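You operate a simulated robot arm through the tools that you are given. There is no shell and no other tool.

You are at the controls of a simulated robot arm. One attempt, no reset.

JOB
Put things in order on the top of the white table. At the end: the green pad stands where the yellow pad stood; the blue holder from the top of the white table stands where the blue tube stood; the blue tube from the top of the white table stands where the green pad stood; the yellow pad stands where the blue tube cup stood; the blue tube cup from the top of the white table is in the silver basket; whatever was shut is shut again. Leave all else as you found it, and nothing knocked over.

The check looks at the end state, three seconds after you hand in, the way a careful person would. Anything else that was tipped, shoved, dropped, spilled or broken makes it a failure.

ROBOT AND FRAMES
A 7-joint arm with a two-finger gripper, fixed in place. Base frame: the origin is at the foot of the arm, x ahead of it, y to its left, z up; the work surface is at about z = 0.86. Readings come in m, rad, newtons and seconds.
With the tool pointing down near the work surface it reaches from about 0.34 to 0.72 m from the base axis. Its first joint turns from -1.152 to 1.152 rad. Payload 2.45 kg.
Tool frame: the origin (TCP) lies between the finger pads and is the grasp point; the fingertips stand 0.026 m ahead of it; z points along the fingers, y is the line along which they close. Largest opening 0.096 m; the body of the gripper starts 0.069 m behind the TCP.
Orientation is told as [roll, pitch, yaw] about the base's x, y, z axes, in that order, counted from this pose: with the fingers straight down and closing along the base's y, the tool's x points along the base's -x, its y along +y and its z along -z.

CONTROLS
- The arm moves only by the tool drive_tool. Its argument "motion" is a list of rows, each a list of 7 numbers: the shift along the tool's x, y, z in m, then the turn, a rotation vector about the tool's x, y, z in rad, then the closure in counts, from 0 (fully open) to 255 (shut). In form: [[x, y, z, ax, ay, az, claw], ...]. A call has 1 to 20 rows; each row shifts and turns the commanded pose from where the row before left it, along the tool's axes as they then stand. Rows are played at 5 a second. More than 0.05 m and 0.15 rad between two rows, or a gripper value outside its range, and nothing of the call is played. Where a pose cannot be reached the arm comes as near as it can. A force on the tool above 40 N (or 10 N above the force at the start of the call, whichever is more), or a blocked arm, ends the call early, and 0.2 s more pass. Each finger halts on what it meets, pressing with about 30 N; the grip force reading is that of the motor and also rises with nothing between the fingers. The clock runs only during rows and for 0.2 s after the last one: add rows that do not move to give the fingers time. It gives the time, the measured TCP pose, the force on the tool (base axes), the opening and the grip force at its end, in the units of the frame above (readings bear some noise), with the torque about the TCP (base axes, N m) and any sound that the robot's microphone picked up, and new pictures: "views" is both (left out), scene, wrist or none.
- Cameras (640 x 400 px; columns grow to the right, rows downward): "scene" is fixed at [0.1444, -0.3746, 1.4454]; the picture's right is [0.93, -0.37, 0.00], its down [-0.18, -0.45, -0.87] and it looks along [0.32, 0.81, -0.49] (base axes); focal length 340 px, centre (320, 200). "wrist" rides on the gripper at [0.082, 0.003, -0.098] in the tool frame; the picture's right is [-0.04, 1.00, 0.00], its down [-0.73, -0.03, -0.68] and it looks along [-0.68, -0.03, 0.73] (tool axes); focal length 256 px, centre (320, 200). There is no depth. A picture from a camera that has moved, and an enlarged one, comes with that camera's place and axes in the base frame and with its lens. The place of the scene camera against the robot may be out by one fixed shift of up to 0.018 m in any direction.
- zoom(camera, box): a new picture of the part [left, top, right, bottom] of that camera's present view, enlarged. No time passes.
- close_job(): hands the job in; it is judged then, once.

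Nothing tells you positions but the pictures and the camera data. Unless the task says otherwise, let go and move clear before handing in.

The tools are called after "Call:" as name(argument=value, ...) on one line, values as JSON. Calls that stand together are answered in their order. drive_tool: Moves the arm, as the interface text tells. Its arguments: {"type":"object","properties":{"motion":{"type":"array","items":{"type":"array","items":{"type":"number"}}},"views":{"type":"string","enum":["both","scene","wrist","none"]}},"required":["motion"]} The other tools are called the same way: zoom (camera, box) takes an enlarged picture of a part of a camera's view; close_job () hands the job in.

At the start:

```text
t: 0.0
position: [0.2947, 0.1788, 1.2588]
tcp_rot: [0.001, 0.0, 0.0]
force: [-1.1, -0.1, -0.3]
torque: [-0.01, -0.02, -0.02]
finger_gap: 0.096
finger_force: 0.1
```

scene: 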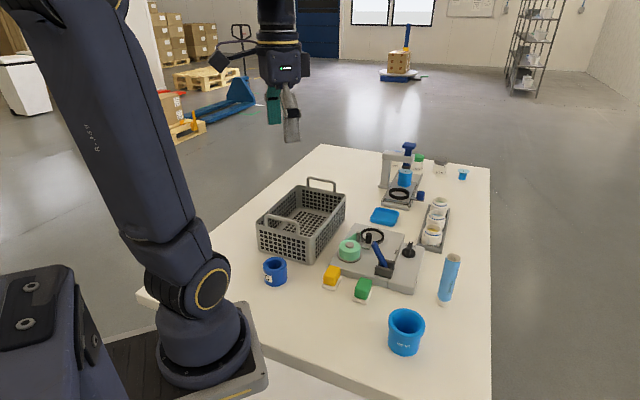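
wrist: 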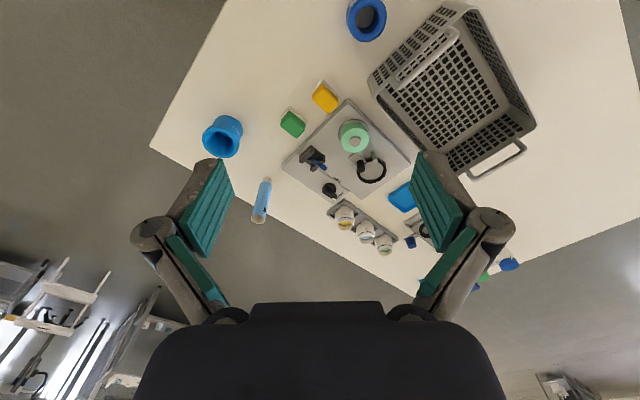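

I see a white table with a silver/grey basket, a tray with tools, yellow and green pads, a blue ring-like holder, a blue cup, and a blue tube. I will zoom in to identify each before moving.

Call:
zoom(camera="scene", box=[240, 230, 480, 380])

Call:
zoom(camera="scene", box=[340, 130, 500, 230])

Call:
zoom(camera="wrist", box=[190, 0, 430, 150])

Call:
zoom(camera="wrist", box=[230, 130, 550, 330])

```text
2.67 times, centred on (360, 305) of scene
camera zoom: at [0.1444, -0.3746, 1.4454], right [0.93, -0.37, 0.0], down [-0.18, -0.45, -0.87], along [0.32, 0.81, -0.49], focal length 907 px, centre (213, -80)
```

zoom: 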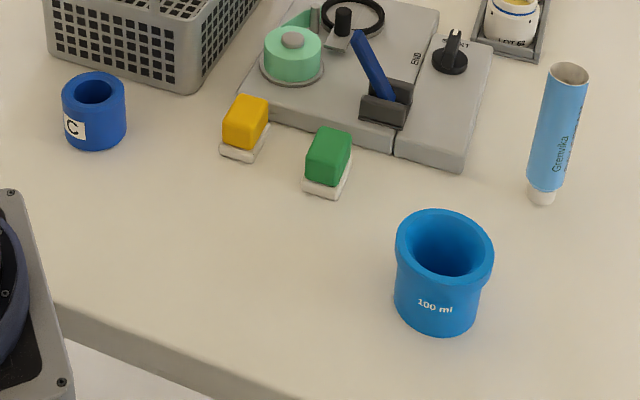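

```text
4.00 times, centred on (420, 180) of scene
camera zoom: at [0.1444, -0.3746, 1.4454], right [0.93, -0.37, 0.0], down [-0.18, -0.45, -0.87], along [0.32, 0.81, -0.49], focal length 1361 px, centre (-80, 280)
```

zoom: 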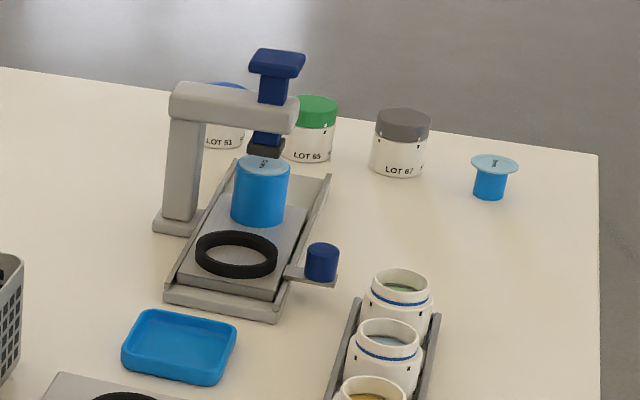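

```text
2.67 times, centred on (310, 75) of wrist
camera zoom: at [0.2133, 0.1809, 1.3583], right [0.04, 1.0, 0.0], down [0.73, -0.03, 0.68], along [0.68, -0.03, -0.73], focal length 683 px, centre (347, 533)
```

zoom: 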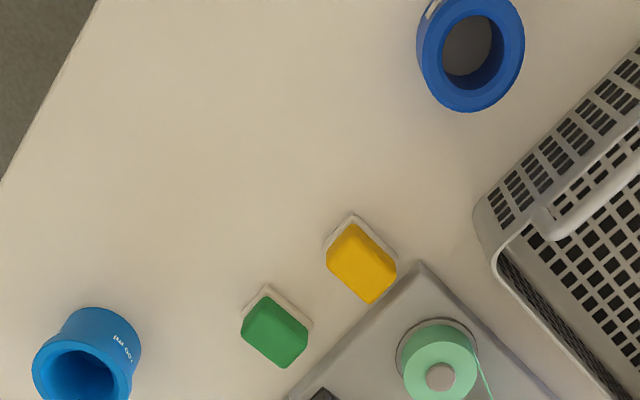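

```text
2.00 times, centred on (390, 230) of wrist
camera zoom: at [0.2133, 0.1809, 1.3583], right [0.04, 1.0, 0.0], down [0.73, -0.03, 0.68], along [0.68, -0.03, -0.73], focal length 512 px, centre (180, 140)
```

zoom: 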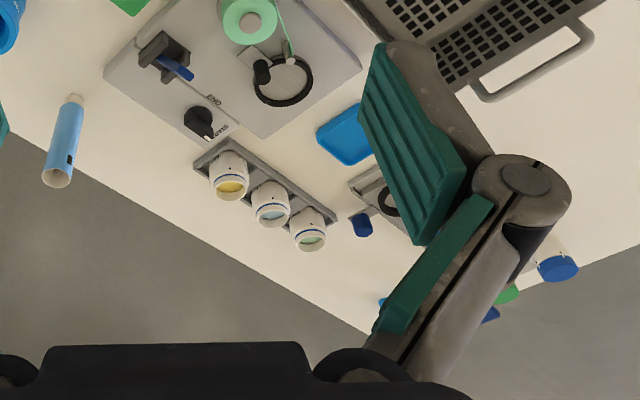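

I see candidates for each named item: the light-blue "Grenvika" tube, the dark-blue thick-walled "C" piece and the flared "100 ml" piece. Yellow pad is near (0.397, 0.186) and green near (0.444, 0.118). I'll move in above the area for a closer look.

Call:
drive_tool(motion=[[-0.02, -0.016, 0.02, 0, 0, 0, 0], [-0.02, -0.016, 0.02, 0, 0, 0, 0], [-0.02, -0.016, 0.02, 0, 0, 0, 0], [-0.02, -0.016, 0.02, 0, 0, 0, 0], [-0.02, -0.016, 0.02, 0, 0, 0, 0], [0, 0, 0, 0, 0, 0, 0]])

```text
t: 1.4
position: [0.3934, 0.0981, 1.1582]
tcp_rot: [0.001, 0.001, 0.0]
force: [-0.4, 0.3, 0.1]
torque: [0.01, 0.01, 0.02]
finger_gap: 0.0961
finger_force: 0.0
camera wrist: at [0.3137, 0.1012, 1.2584], right [0.04, 1.0, 0.0], down [0.73, -0.03, 0.68], along [0.68, -0.03, -0.73], focal length 256 px, centre (320, 200)
```

scene: 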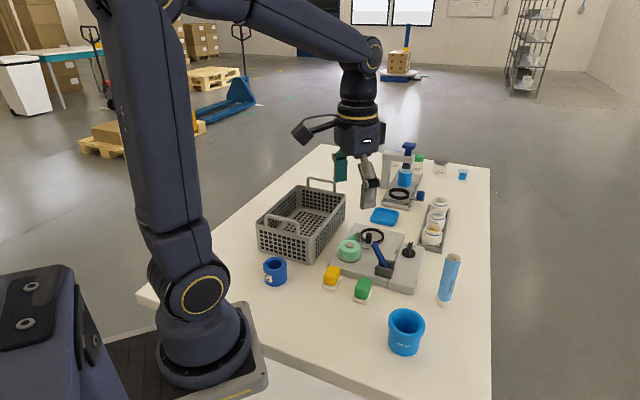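
wrist: 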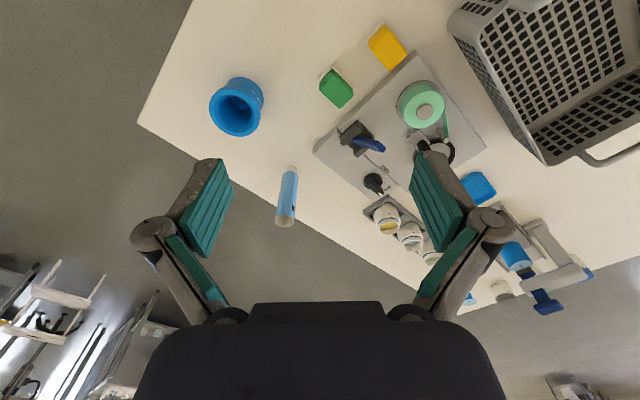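

I see the objects nearer now. Zooming in to identify each.

Call:
zoom(camera="wrist", box=[180, 50, 340, 150])

Call:
zoom(camera="wrist", box=[230, 150, 390, 250])

Call:
zoom(camera="wrist", box=[310, 20, 470, 120])

Call:
zoom(camera="scene", box=[250, 245, 310, 295])

Call:
zoom(camera="scene", box=[370, 240, 490, 365])

Call:
zoom(camera="wrist", box=[420, 180, 600, 320])

```text
4.00 times, centred on (260, 100) of wrist
camera zoom: at [0.3137, 0.1012, 1.2584], right [0.04, 1.0, 0.0], down [0.73, -0.03, 0.68], along [0.68, -0.03, -0.73], focal length 1024 px, centre (560, 600)
```

zoom: 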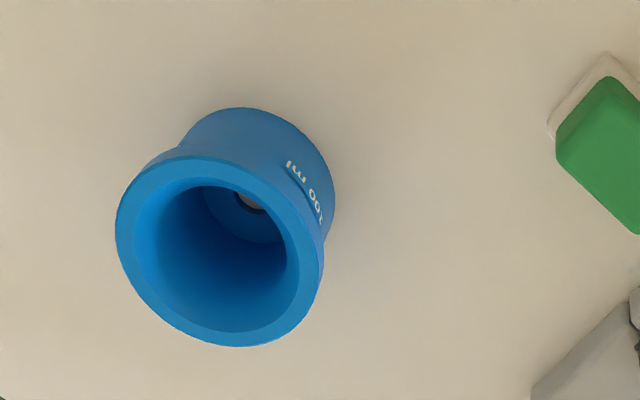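

```text
4.00 times, centred on (310, 200) of wrist
camera zoom: at [0.3137, 0.1012, 1.2584], right [0.04, 1.0, 0.0], down [0.73, -0.03, 0.68], along [0.68, -0.03, -0.73], focal length 1024 px, centre (360, 200)
```

zoom: 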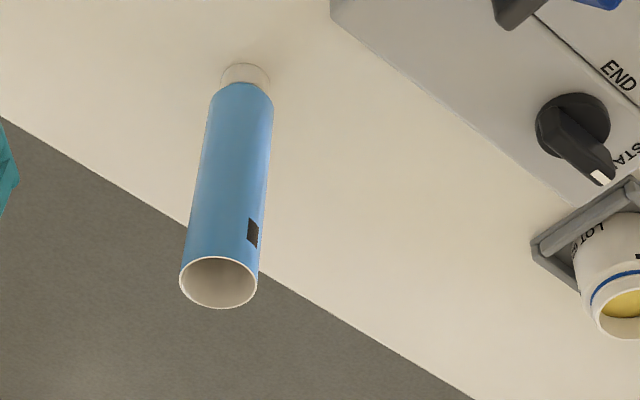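

```text
4.00 times, centred on (390, 70) of wrist
camera zoom: at [0.3137, 0.1012, 1.2584], right [0.04, 1.0, 0.0], down [0.73, -0.03, 0.68], along [0.68, -0.03, -0.73], focal length 1024 px, centre (40, 720)
```

zoom: 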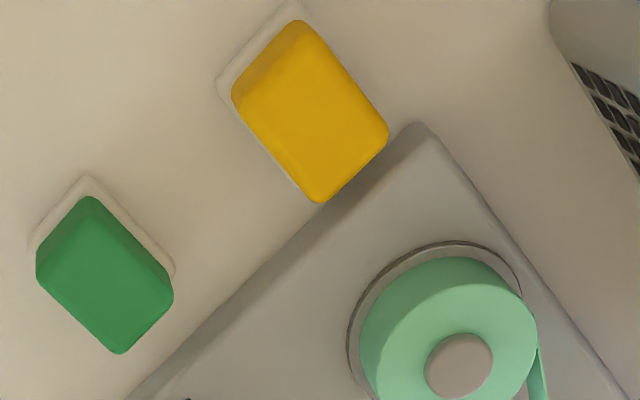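

```text
8.00 times, centred on (280, 270) of scene
camera zoom: at [0.1444, -0.3746, 1.4454], right [0.93, -0.37, 0.0], down [-0.18, -0.45, -0.87], along [0.32, 0.81, -0.49], focal length 2721 px, centre (640, -360)
```

zoom: 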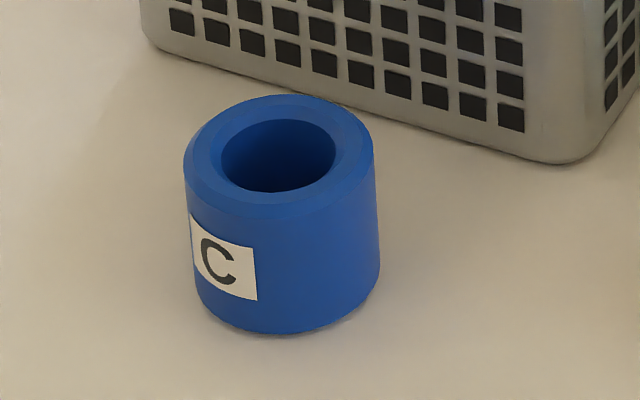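

```text
3.20 times, centred on (430, 302) of scene
camera zoom: at [0.1444, -0.3746, 1.4454], right [0.93, -0.37, 0.0], down [-0.18, -0.45, -0.87], along [0.32, 0.81, -0.49], focal length 1088 px, centre (-32, -128)
```

zoom: 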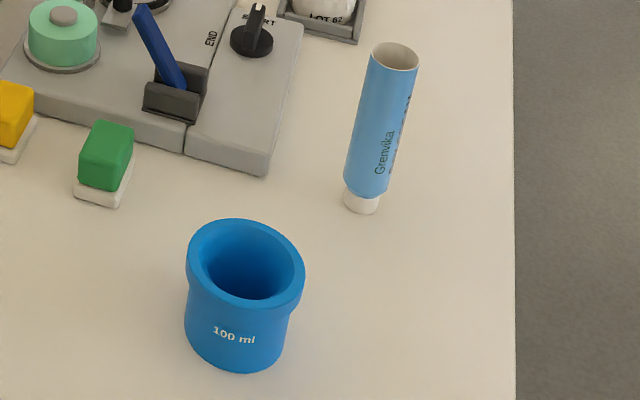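

```text
2.86 times, centred on (510, 250) of wrist
camera zoom: at [0.3137, 0.1012, 1.2584], right [0.04, 1.0, 0.0], down [0.73, -0.03, 0.68], along [0.68, -0.03, -0.73], focal length 731 px, centre (-223, 57)
```

zoom: 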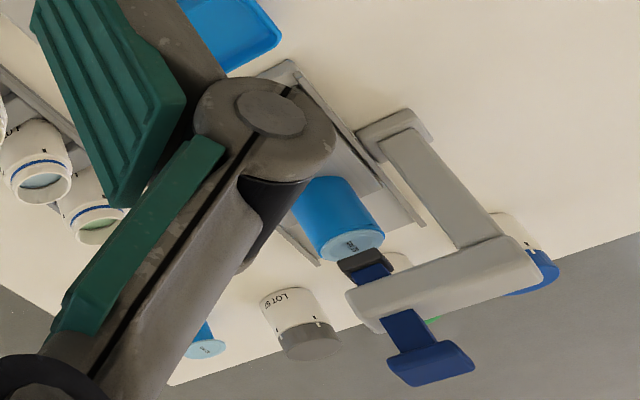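

I see a press with a light-blue cylinder and a small light-blue flanged piece at the back, likely out of reach. Zooming in on these and the tray for disambiguation.

Call:
zoom(camera="scene", box=[440, 150, 490, 190])

Call:
zoom(camera="scene", box=[370, 130, 440, 215])

Call:
zoom(camera="scene", box=[320, 215, 440, 300])

Call:
zoom(camera="scene", box=[250, 170, 360, 270])

Call:
zoom(camera="scene", box=[0, 20, 200, 150])

```text
10.00 times, centred on (465, 170) of scene
camera zoom: at [0.1444, -0.3746, 1.4454], right [0.93, -0.37, 0.0], down [-0.18, -0.45, -0.87], along [0.32, 0.81, -0.49], focal length 3402 px, centre (-1130, 500)
```

zoom: 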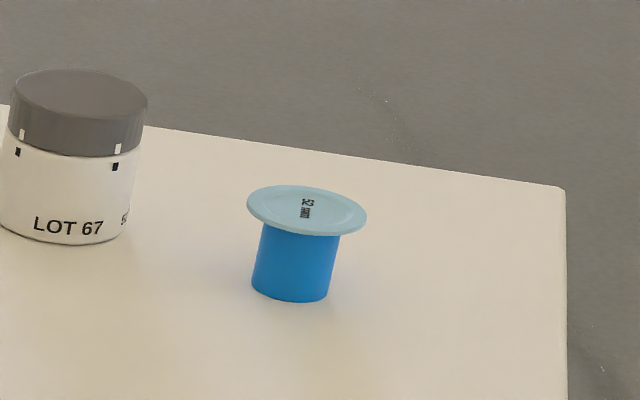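

```text
4.71 times, centred on (405, 172) of scene
camera zoom: at [0.1444, -0.3746, 1.4454], right [0.93, -0.37, 0.0], down [-0.18, -0.45, -0.87], along [0.32, 0.81, -0.49], focal length 1601 px, centre (-80, 329)
```

zoom: 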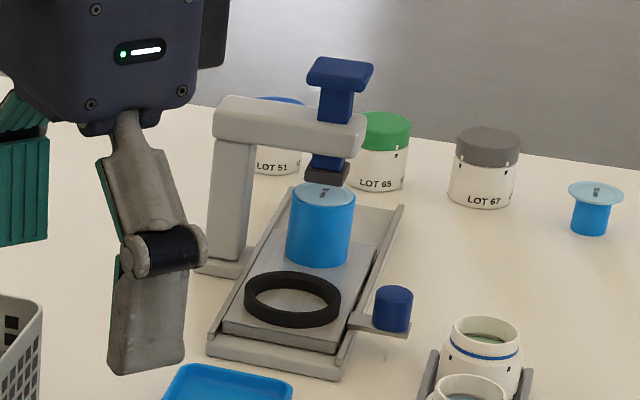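

```text
4.71 times, centred on (380, 258) of scene
camera zoom: at [0.1444, -0.3746, 1.4454], right [0.93, -0.37, 0.0], down [-0.18, -0.45, -0.87], along [0.32, 0.81, -0.49], focal length 1601 px, centre (38, -71)
```

zoom: 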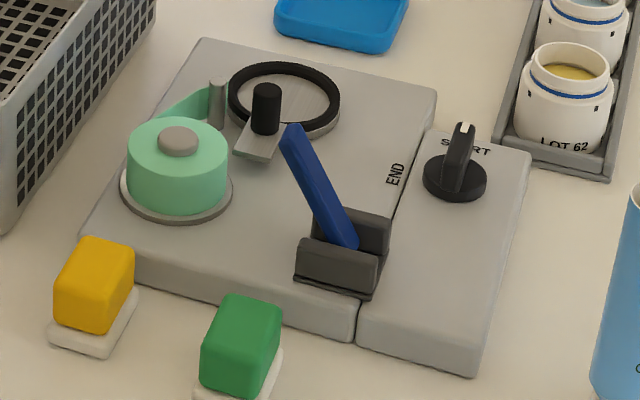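

```text
4.00 times, centred on (305, 220) of scene
camera zoom: at [0.1444, -0.3746, 1.4454], right [0.93, -0.37, 0.0], down [-0.18, -0.45, -0.87], along [0.32, 0.81, -0.49], focal length 1361 px, centre (380, 120)
```

zoom: 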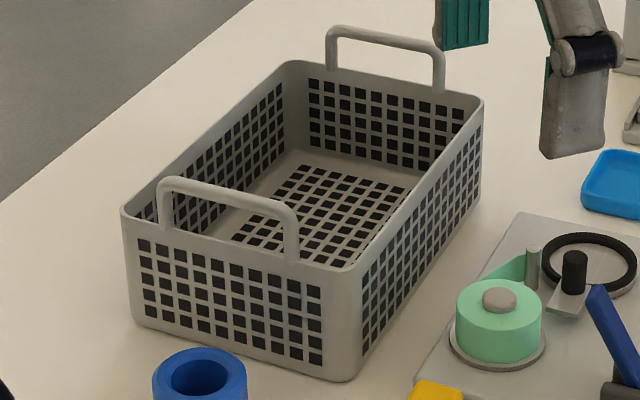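

```text
3.08 times, centred on (100, 85) of scene
camera zoom: at [0.1444, -0.3746, 1.4454], right [0.93, -0.37, 0.0], down [-0.18, -0.45, -0.87], along [0.32, 0.81, -0.49], focal length 1047 px, centre (997, 554)
```

zoom: 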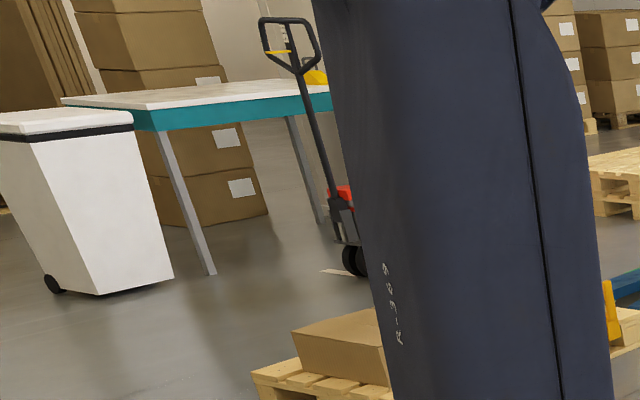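

The dark-blue "C" piece I take as the holder, and the flared 100 ml piece with the bottom hole as the tube cup (at about (0.461, -0.022)). Grenvika is the tube, at about (0.61, 0.04). Next I look at the basket from above to measure where the cup can go.

Call:
drive_tool(motion=[[0.005, 0.03, 0, 0, 0, 0, 0], [0.005, 0.04, 0, 0, 0, 0, 0], [0.005, 0.04, 0, 0, 0, 0, 0], [0.005, 0.04, 0, 0, 0, 0, 0], [0.005, 0.04, 0, 0, 0, 0, 0], [0, 0.03, 0, 0, 0, 0, 0], [0, 0, 0, 0, 0, 0, 0]])

```text
t: 3.0
position: [0.3688, 0.3169, 1.1585]
tcp_rot: [0.0, 0.0, 0.0]
force: [-0.1, -0.5, -0.5]
torque: [0.05, 0.0, 0.02]
finger_gap: 0.096
finger_force: 0.1
camera wrist: at [0.2885, 0.3206, 1.2588], right [0.04, 1.0, 0.0], down [0.73, -0.03, 0.68], along [0.68, -0.03, -0.73], focal length 256 px, centre (320, 200)
```

scene: 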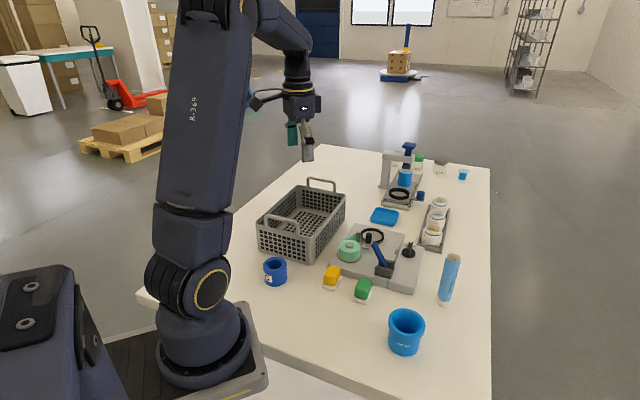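
wrist: 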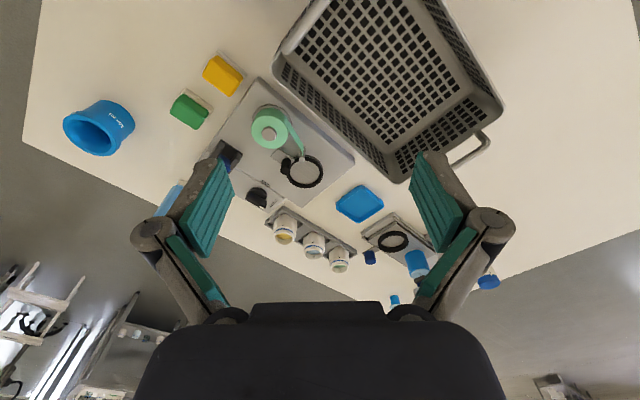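

The basket is partly in view. I'll zoom in on it for measurement.

Call:
zoom(camera="wrist", box=[260, 0, 520, 195])

Call:
zoom(camera="wrist", box=[40, 30, 260, 190])

```text
2.05 times, centred on (390, 98) of wrist
camera zoom: at [0.2885, 0.3206, 1.2588], right [0.04, 1.0, 0.0], down [0.73, -0.03, 0.68], along [0.68, -0.03, -0.73], focal length 525 px, centre (176, 410)
```

zoom: 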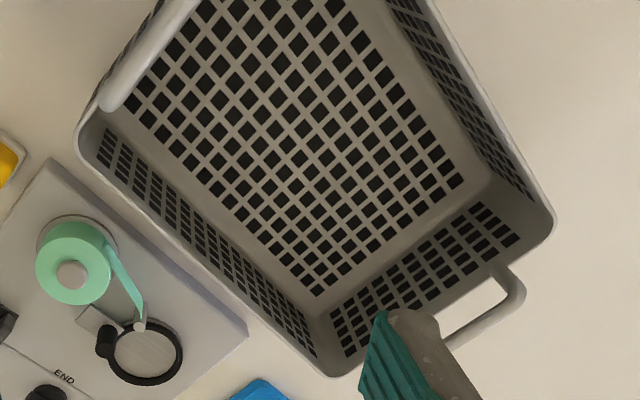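

```text
2.50 times, centred on (150, 110) of wrist
camera zoom: at [0.2885, 0.3206, 1.2588], right [0.04, 1.0, 0.0], down [0.73, -0.03, 0.68], along [0.68, -0.03, -0.73], focal length 640 px, centre (745, 425)
```

zoom: 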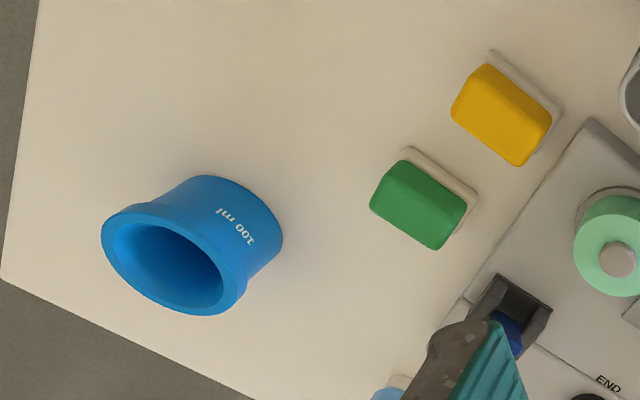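

Basket centre is around (0.40, 0.40) with its long axis at about 44°, rim near z 0.96. Next I go above the 100 ml cup and turn the gripper so the fingers will close along the basket's long axis.

Call:
drive_tool(motion=[[-0.011, -0.041, 0, 0, 0, 0, 0], [-0.011, -0.041, 0, 0, 0, 0, 0], [-0.011, -0.041, 0, 0, 0, 0, 0], [-0.011, -0.041, 0, 0, 0, 0, 0], [-0.011, -0.041, 0, 0, 0, 0, 0], [-0.011, -0.041, 0, 0, 0, 0, 0], [-0.011, -0.041, 0, 0, 0, 0, 0], [-0.011, -0.041, 0, 0, 0, 0, 0], [0, 0, 0.04, 0, 0, 0.1, 0], [0, 0, 0.04, 0, 0, 0.1, 0], [0, 0, 0.03, 0, 0, 0.1, 0], [0, 0, 0, 0, 0, 0.1, 0], [0, 0, 0, 0, 0, 0.1, 0], [0, 0, 0, 0, 0, 0.1, 0], [0, 0, 0, 0, 0, 0.1, 0], [0, 0, 0, 0, 0, 0.1, 0], [0, 0, 0, 0, 0, 0, 0]])

```text
t: 6.6
position: [0.4566, -0.0112, 1.0501]
tcp_rot: [0.0, 0.0, -0.802]
force: [0.7, 0.5, 1.6]
torque: [0.0, 0.02, -0.02]
finger_gap: 0.0956
finger_force: 0.1
camera wrist: at [0.4034, 0.0505, 1.1485], right [0.75, 0.67, 0.0], down [0.49, -0.55, 0.68], along [0.45, -0.51, -0.73], focal length 256 px, centre (320, 200)
```

scene: 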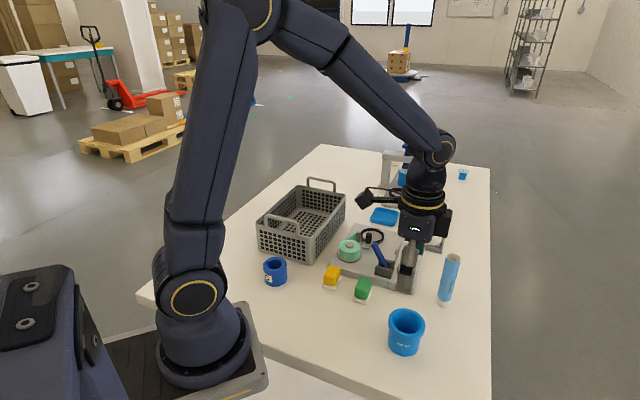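
wrist: 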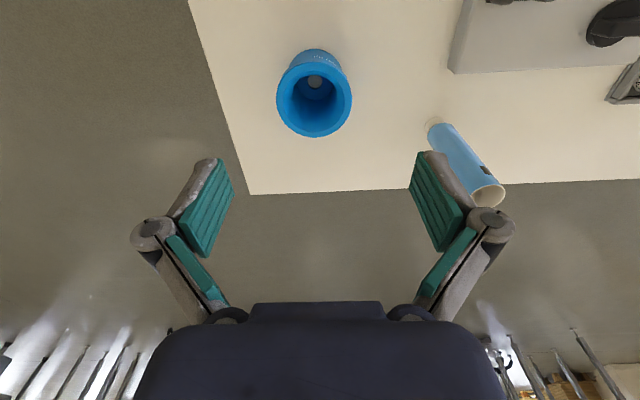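

The cup sits near (0.459, -0.019). A zoom to measure its rim and base more exactly before lowering.

Call:
zoom(camera="wrist", box=[250, 40, 378, 120])

Call:
zoom(camera="wrist", box=[400, 100, 528, 220])

```text
5.00 times, centred on (314, 80) of wrist
camera zoom: at [0.4034, 0.0505, 1.1485], right [0.75, 0.67, 0.0], down [0.49, -0.55, 0.68], along [0.45, -0.51, -0.73], focal length 1280 px, centre (350, 800)
```

zoom: 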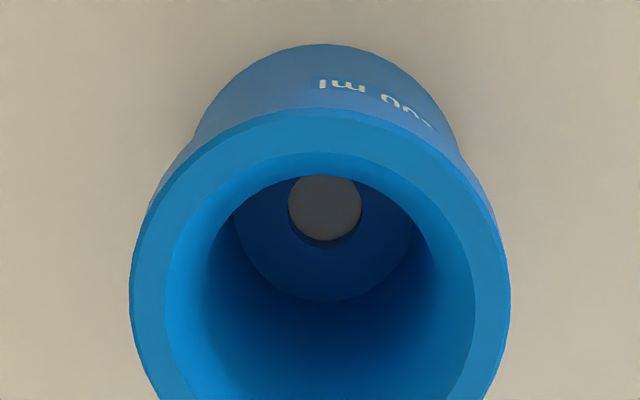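

```text
3.33 times, centred on (464, 160) of wrist
camera zoom: at [0.4034, 0.0505, 1.1485], right [0.75, 0.67, 0.0], down [0.49, -0.55, 0.68], along [0.45, -0.51, -0.73], focal length 853 px, centre (-160, 333)
```

zoom: 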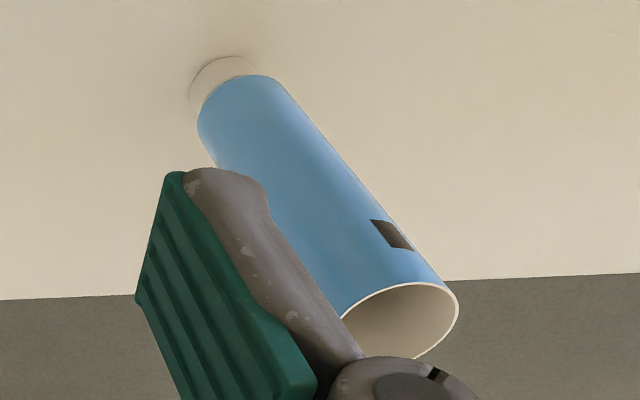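

The piece has a conical bore and a bottom hole at (0.459, -0.021): a tube cup. I'll centre over it and lower with open fingers.

Call:
drive_tool(motion=[[-0.0087, -0.0051, 0, 0, 0, 0, 0], [0, 0, 0.035, 0, 0, 0, 0], [0, 0, 0.035, 0, 0, 0, 0], [0, 0, 0.035, 0, 0, 0, 0], [0, 0, 0.025, 0, 0, 0, 0], [0, 0, 0.015, 0, 0, 0, 0], [0, 0, 0, 0, 0, 0, 0], [0, 0, 0, 0, 0, 0, 0]])

```text
t: 8.4
position: [0.46, -0.0187, 0.9028]
tcp_rot: [0.002, 0.0, -0.802]
force: [-0.1, 0.6, -0.4]
torque: [-0.04, 0.04, -0.01]
finger_gap: 0.096
finger_force: 0.0
camera wrist: at [0.4055, 0.041, 1.0024], right [0.74, 0.67, 0.0], down [0.49, -0.55, 0.68], along [0.45, -0.51, -0.73], focal length 256 px, centre (320, 200)
```

scene: 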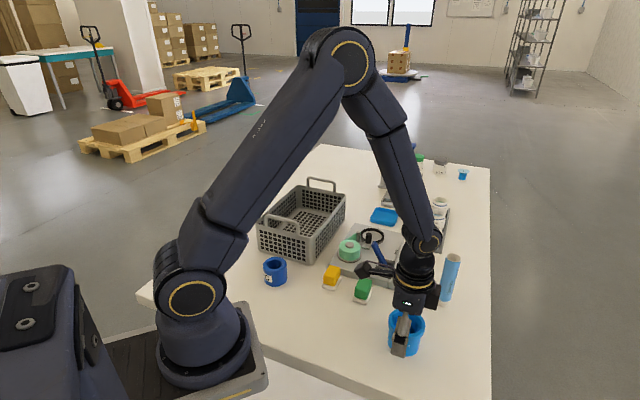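
wrist: 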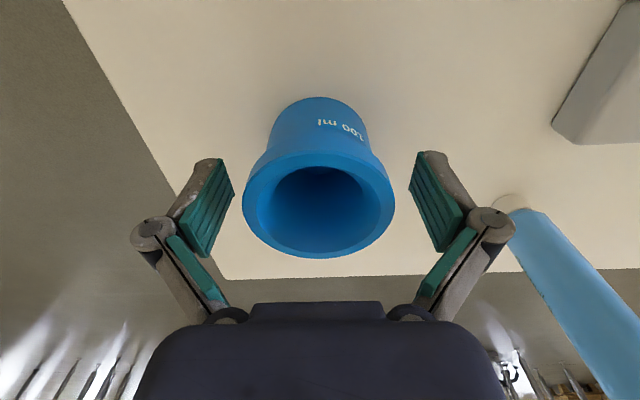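

The cup sits centred between the fingers. Closing now.

Call:
drive_tool(motion=[[0, 0, 0, 0, 0, 0, 60], [0, 0, 0, 0, 0, 0, 120], [0, 0, 0, 0, 0, 0, 255], [0, 0, 0, 0, 0, 0, 255], [0, 0, 0, 0, 0, 0, 255]])

```text
t: 9.6
position: [0.4581, -0.0197, 0.9022]
tcp_rot: [0.0, 0.0, -0.802]
force: [-0.7, -0.1, 5.7]
torque: [-0.03, 0.03, -0.05]
finger_gap: 0.0654
finger_force: 30.0
camera wrist: at [0.4055, 0.041, 1.0027], right [0.74, 0.67, 0.0], down [0.49, -0.55, 0.68], along [0.45, -0.51, -0.73], focal length 256 px, centre (320, 200)
```

scene: 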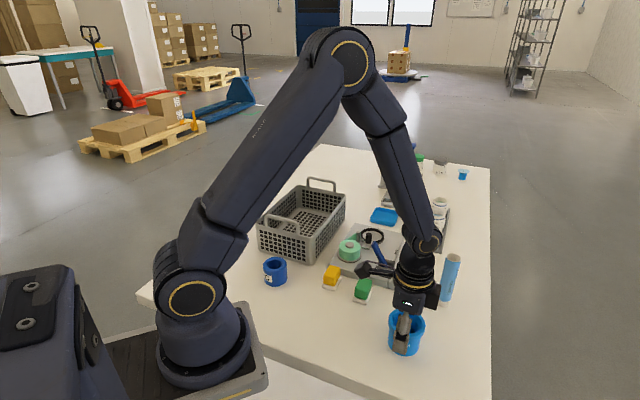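
wrist: 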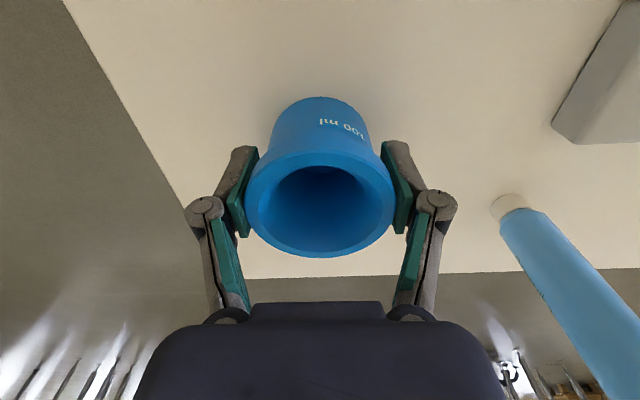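

Gripped at 0.065 m gap. Lifting straight up.

Call:
drive_tool(motion=[[0, 0, -0.01, 0, 0, 0, 255], [0, 0, -0.03, 0, 0, 0, 255], [0, 0, -0.04, 0, 0, 0, 255], [0, 0, -0.04, 0, 0, 0, 255], [0, 0, -0.04, 0, 0, 0, 255], [0, 0, -0.04, 0, 0, 0, 255], [0, 0, 0, 0, 0, 0, 255]])

```text
t: 11.2
position: [0.4593, -0.0199, 1.1039]
tcp_rot: [0.0, 0.001, -0.801]
force: [0.5, 0.3, -0.7]
torque: [-0.01, 0.01, 0.03]
finger_gap: 0.0651
finger_force: 29.9
camera wrist: at [0.4056, 0.0414, 1.2028], right [0.74, 0.67, 0.0], down [0.49, -0.55, 0.68], along [0.45, -0.51, -0.73], focal length 256 px, centre (320, 200)
```

scene: 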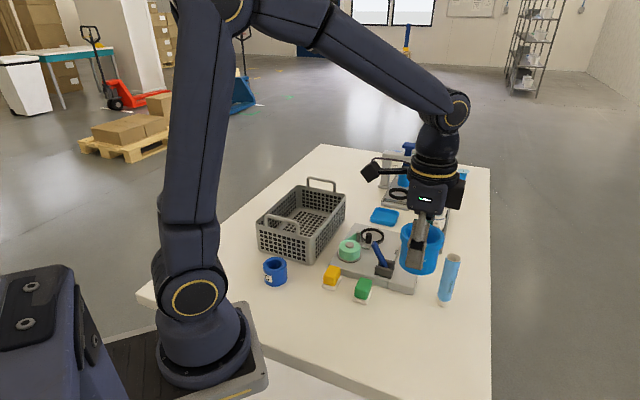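
wrist: 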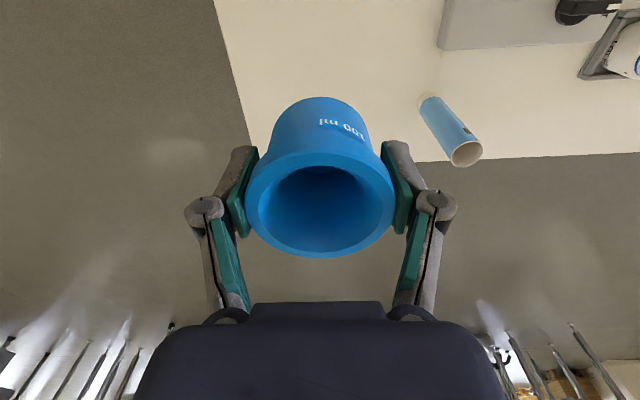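

The cup is held firmly. Carrying it high over to the basket centre.

Call:
drive_tool(motion=[[0.0343, 0.02495, -0.005, 0, 0, 0, 255], [0.0343, 0.02495, -0.005, 0, 0, 0, 255], [0.0343, 0.02495, -0.005, 0, 0, 0, 255], [0.0343, 0.02495, -0.005, 0, 0, 0, 255], [0.0343, 0.02495, -0.005, 0, 0, 0, 255], [0.0343, 0.02495, -0.005, 0, 0, 0, 255], [0.0343, 0.02495, -0.005, 0, 0, 0, 255], [0.0343, 0.02495, -0.005, 0, 0, 0, 255], [0.0343, 0.02495, 0, 0, 0, 0, 255], [0.0343, 0.02495, 0, 0, 0, 0, 255], [0, 0, 0, 0, 0, 0, 255]])

```text
t: 13.6
position: [0.398, 0.3986, 1.1446]
tcp_rot: [-0.001, 0.001, -0.8]
force: [-0.4, 0.1, -1.0]
torque: [0.01, 0.01, 0.01]
finger_gap: 0.0653
finger_force: 30.3
camera wrist: at [0.3447, 0.4595, 1.2437], right [0.75, 0.67, 0.0], down [0.49, -0.55, 0.68], along [0.45, -0.51, -0.73], focal length 256 px, centre (320, 200)
```

scene: 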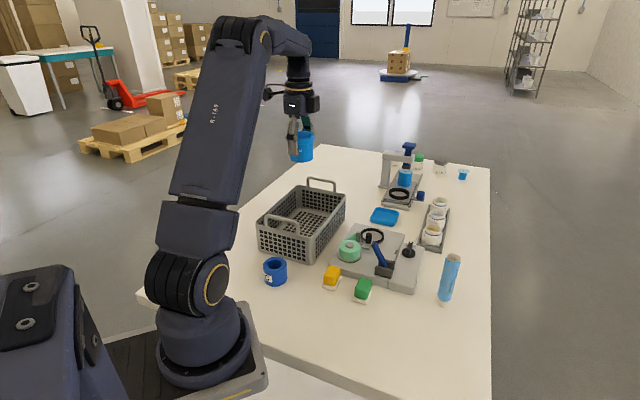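
wrist: 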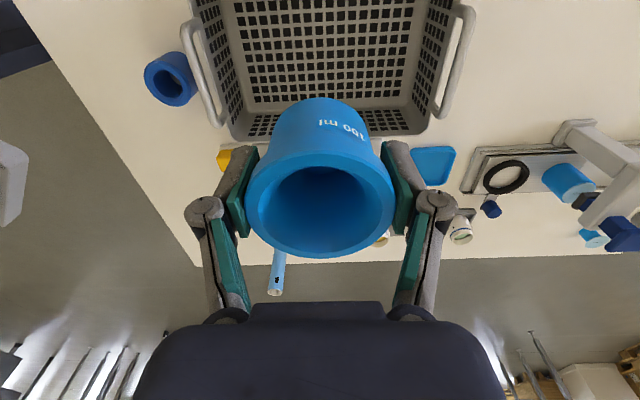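

The basket is aligned with the gripper now, cup above its centre. I'll nudge to centre and lower part-way, then check.

Call:
drive_tool(motion=[[0.0011, 0.0053, 0.02, 0, 0, 0, 255], [0, 0, 0.035, 0, 0, 0, 255], [0, 0, 0.035, 0, 0, 0, 255], [0, 0, 0.035, 0, 0, 0, 255], [0, 0, 0.02, 0, 0, 0, 255], [0, 0, 0, 0, 0, 0, 255]])

```text
t: 15.0
position: [0.4028, 0.404, 0.9992]
tcp_rot: [-0.001, 0.0, -0.802]
force: [0.5, -0.3, -1.1]
torque: [0.03, 0.01, 0.0]
finger_gap: 0.0651
finger_force: 29.4
camera wrist: at [0.3485, 0.4639, 1.0979], right [0.74, 0.67, 0.0], down [0.49, -0.55, 0.68], along [0.45, -0.51, -0.73], focal length 256 px, centre (320, 200)
```

scene: 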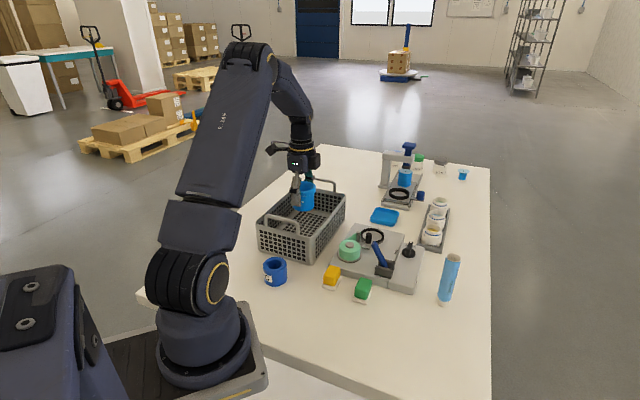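
wrist: 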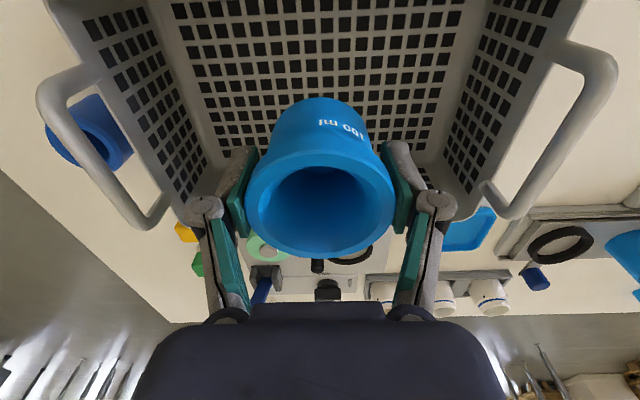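

Cup and fingers are well clear of the walls. Lowering gently toward the basket floor.

Call:
drive_tool(motion=[[0, 0, 0.03, 0, 0, 0, 255], [0, 0, 0.03, 0, 0, 0, 255], [0, 0, 0.018, 0, 0, 0, 255], [0, 0, 0.004, 0, 0, 0, 255], [0, 0, 0, 0, 0, 0, 255]])

```text
t: 16.2
position: [0.4019, 0.4041, 0.9166]
tcp_rot: [0.001, 0.0, -0.799]
force: [0.0, -0.1, -1.4]
torque: [-0.03, 0.02, 0.0]
finger_gap: 0.0654
finger_force: 30.4
camera wrist: at [0.3485, 0.4649, 1.0163], right [0.74, 0.67, 0.0], down [0.49, -0.55, 0.68], along [0.45, -0.51, -0.73], focal length 256 px, centre (320, 200)
```

scene: 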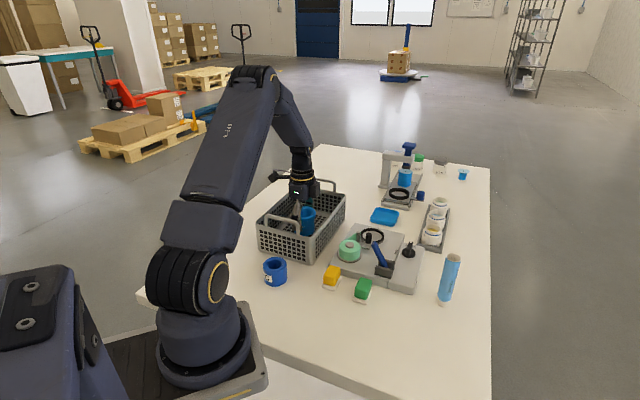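
wrist: 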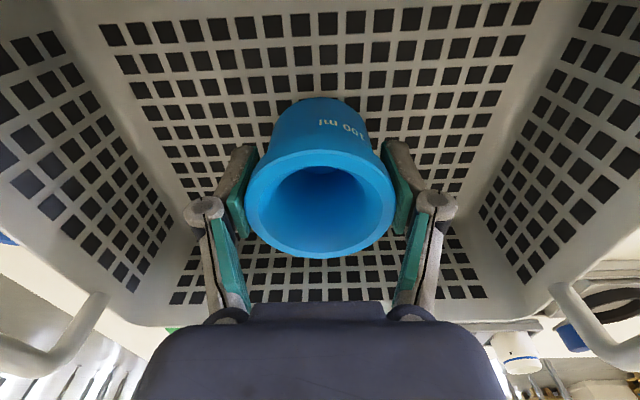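

Still free of contact. I'll go down in very small steps until I feel the floor.

Call:
drive_tool(motion=[[0, 0, 0.003, 0, 0, 0, 255], [0, 0, 0.003, 0, 0, 0, 255], [0, 0, 0.002, 0, 0, 0, 255], [0, 0, 0, 0, 0, 0, 255]], views="none")

```text
t: 17.2
position: [0.4022, 0.404, 0.9088]
tcp_rot: [0.0, 0.001, -0.802]
force: [0.8, 0.1, 0.0]
torque: [0.0, 0.01, 0.02]
finger_gap: 0.065
finger_force: 29.9
```

No clear contact yet at z 0.909. A few more millimetres.

Call:
drive_tool(motion=[[0, 0, 0.0015, 0, 0, 0, 255], [0, 0, 0.0015, 0, 0, 0, 255], [0, 0, 0, 0, 0, 0, 255]], views="none")

```text
t: 18.0
position: [0.4014, 0.4043, 0.9061]
tcp_rot: [0.001, 0.0, -0.802]
force: [-2.7, -3.2, 12.7]
torque: [-0.16, -0.04, -0.04]
finger_gap: 0.0653
finger_force: 29.7
```

Contact felt with the floor. Easing off a millimetre and opening the fingers a little.

Call:
drive_tool(motion=[[0, 0, -0.001, 0, 0, 0, 255], [0, 0, 0, 0, 0, 0, 60], [0, 0, 0, 0, 0, 0, 30], [0, 0, 0, 0, 0, 0, 10], [0, 0, 0, 0, 0, 0, 10], [0, 0, 0, 0, 0, 0, 10]])

```text
t: 19.4
position: [0.402, 0.4033, 0.9068]
tcp_rot: [-0.001, 0.001, -0.801]
force: [0.2, -0.4, 0.6]
torque: [0.05, -0.04, 0.0]
finger_gap: 0.092
finger_force: 0.2
camera wrist: at [0.3484, 0.4646, 1.0066], right [0.74, 0.67, 0.0], down [0.49, -0.55, 0.68], along [0.45, -0.51, -0.73], focal length 256 px, centre (320, 200)
```

scene: 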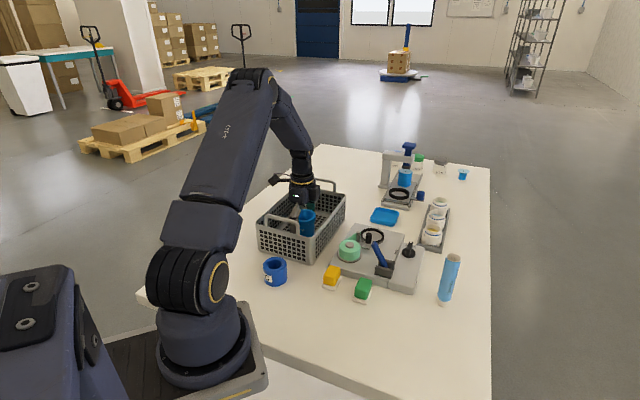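
wrist: 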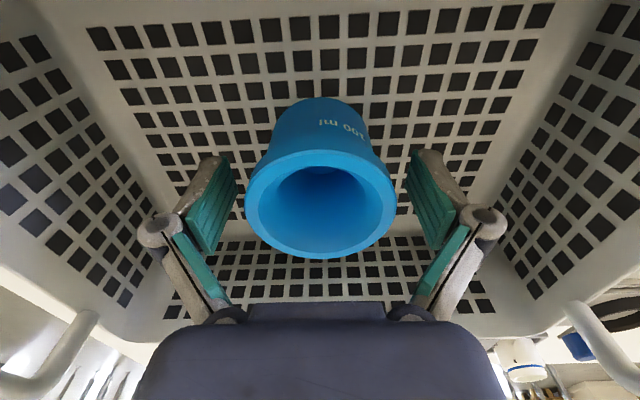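

The cup stands in the basket. Retreating straight up.

Call:
drive_tool(motion=[[0, 0, -0.01, 0, 0, 0, 10], [0, 0, -0.03, 0, 0, 0, 10], [0, 0, -0.04, 0, 0, 0, 10], [0, 0, -0.04, 0, 0, 0, 10], [0, 0, -0.04, 0, 0, 0, 10], [0, 0, -0.04, 0, 0, 0, 0], [0, 0, -0.04, 0, 0, 0, 0], [0, 0, 0, 0, 0, 0, 0]])

```text
t: 21.2
position: [0.4024, 0.4044, 1.1455]
tcp_rot: [0.0, 0.0, -0.802]
force: [0.4, 0.7, 0.1]
torque: [0.02, -0.01, -0.01]
finger_gap: 0.0961
finger_force: 0.1
camera wrist: at [0.349, 0.4647, 1.2459], right [0.75, 0.67, 0.0], down [0.49, -0.55, 0.68], along [0.45, -0.51, -0.73], focal length 256 px, centre (320, 200)
```

scene: 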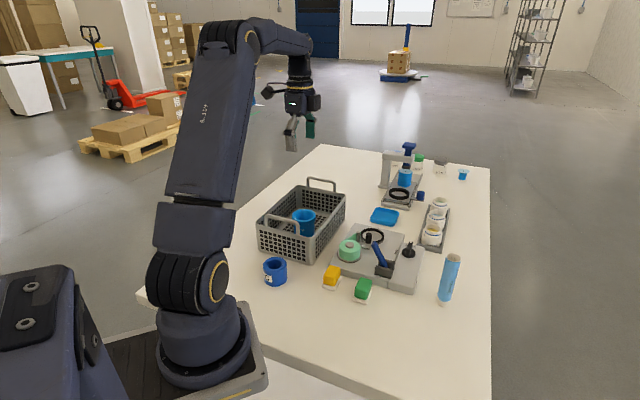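
wrist: 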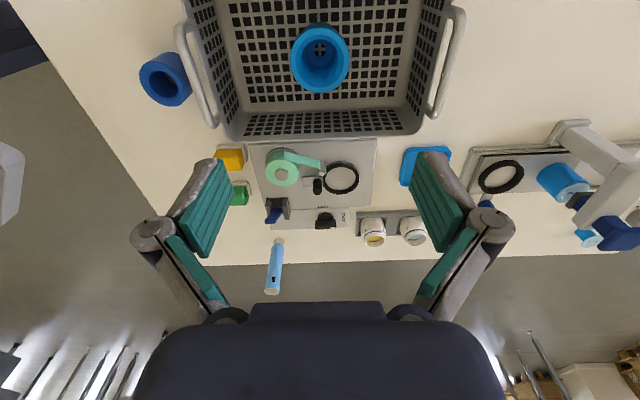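

The tube cup stands upright in the basket. Next, over the yellow pad with the gripper turned about 92° so the fingers close across the pad's narrow side.

Call:
drive_tool(motion=[[-0.0306, -0.031, 0, 0, 0, 0, 0], [-0.0306, -0.031, 0, 0, 0, 0, 0], [-0.0306, -0.031, 0, 0, 0, 0, 0], [-0.0306, -0.031, 0, 0, 0, 0, 0], [-0.0306, -0.031, 0, 0, 0, 0, 0], [0, 0, 0, 0, 0, -0.1335, 0], [0, 0, 0, 0, 0, -0.1335, 0], [0, 0, 0, 0, 0, -0.1335, 0], [0, 0, 0.01, 0, 0, -0.1335, 0], [0, 0, 0.01, 0, 0, -0.1335, 0], [0, 0, 0.01, 0, 0, -0.1335, 0], [0, 0, 0.01, 0, 0, -0.1335, 0], [0, 0, 0.01, 0, 0, -0.1335, 0], [0, 0, 0.02, 0, 0, -0.1335, 0], [0, 0, 0.02, 0, 0, -0.1335, 0], [0, 0, 0.02, 0, 0, -0.1335, 0], [0, 0, 0, 0, 0, -0.1335, 0], [0, 0, 0, 0, 0, 0, 0]])

```text
t: 25.0
position: [0.3973, 0.1861, 1.0362]
tcp_rot: [-0.001, 0.001, 0.804]
force: [0.6, 0.3, 0.3]
torque: [0.0, 0.0, -0.03]
finger_gap: 0.0962
finger_force: 0.0
camera wrist: at [0.3392, 0.1292, 1.1362], right [-0.69, 0.72, 0.0], down [0.53, 0.51, 0.68], along [0.49, 0.47, -0.73], focal length 256 px, centre (320, 200)
```

scene: 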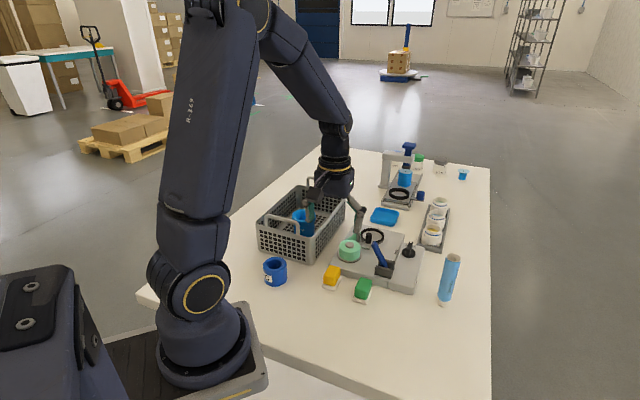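
wrist: 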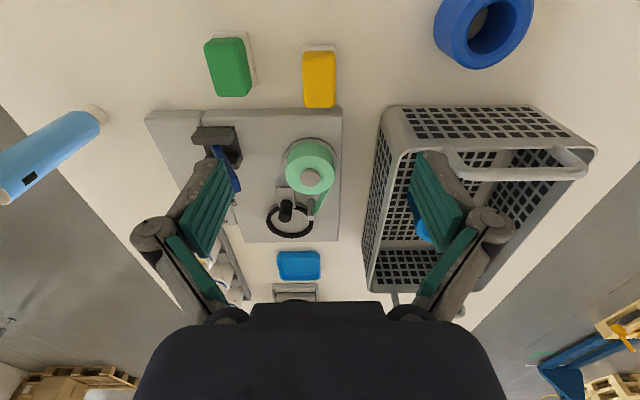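

Both pads are in clear view. Zooming to measure their bases and orientation.

Call:
zoom(camera="wrist", box=[180, 20, 356, 130])

Call:
zoom(camera="wrist", box=[280, 30, 360, 120])

```text
3.64 times, centred on (268, 75) of wrist
camera zoom: at [0.3392, 0.1292, 1.1362], right [-0.69, 0.72, 0.0], down [0.53, 0.51, 0.68], along [0.49, 0.47, -0.73], focal length 931 px, centre (509, 654)
```

zoom: 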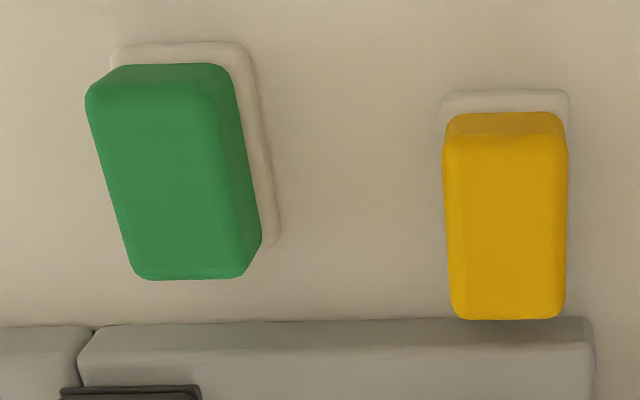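

```text
4.44 times, centred on (320, 75) of wrist
camera zoom: at [0.3392, 0.1292, 1.1362], right [-0.69, 0.72, 0.0], down [0.53, 0.51, 0.68], along [0.49, 0.47, -0.73], focal length 1138 px, centre (320, 756)
```

zoom: 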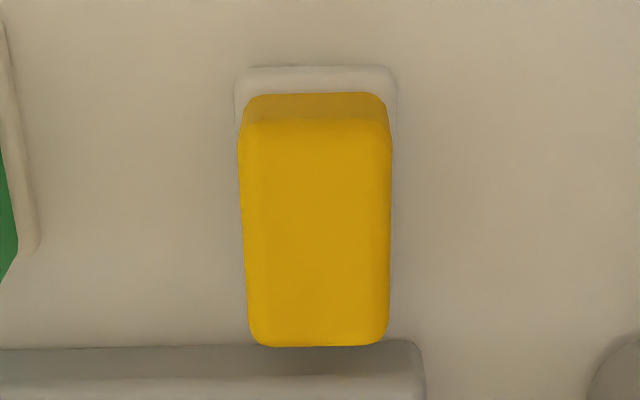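

Yellow pad centre ≈ (0.398, 0.185), green ≈ (0.446, 0.1195), both with the long axis at about 45°. I'll narrow the fingers to ~0.066 m and descend over the yellow pad.

Call:
drive_tool(motion=[[0.0003, -0.0013, 0, 0, 0, 0.019, 80], [0, 0, 0.03, 0, 0, 0, 80], [0, 0, 0.035, 0, 0, 0, 80], [0, 0, 0.03, 0, 0, 0, 80], [0, 0, 0.01, 0, 0, 0, 80], [0, 0, 0, 0, 0, 0, 80]])

```text
t: 26.4
position: [0.3977, 0.1851, 0.9329]
tcp_rot: [0.0, 0.0, 0.782]
force: [-0.2, 0.5, -0.4]
torque: [-0.04, 0.04, 0.02]
finger_gap: 0.0659
finger_force: 0.0
camera wrist: at [0.3388, 0.1298, 1.0321], right [-0.68, 0.74, 0.0], down [0.54, 0.5, 0.68], along [0.5, 0.46, -0.73], focal length 256 px, centre (320, 200)
```

scene: 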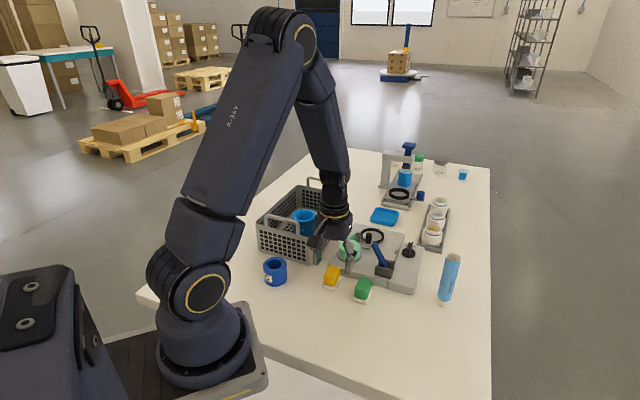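
wrist: 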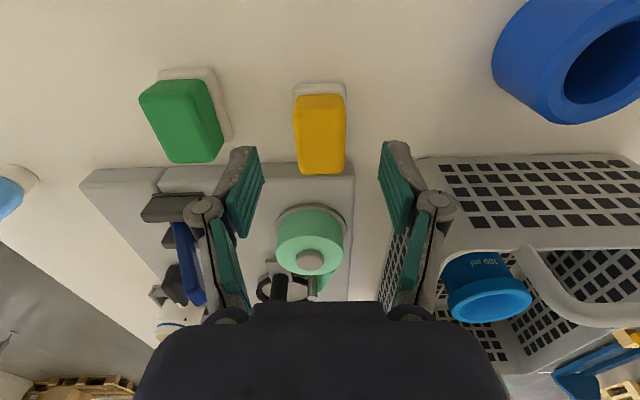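

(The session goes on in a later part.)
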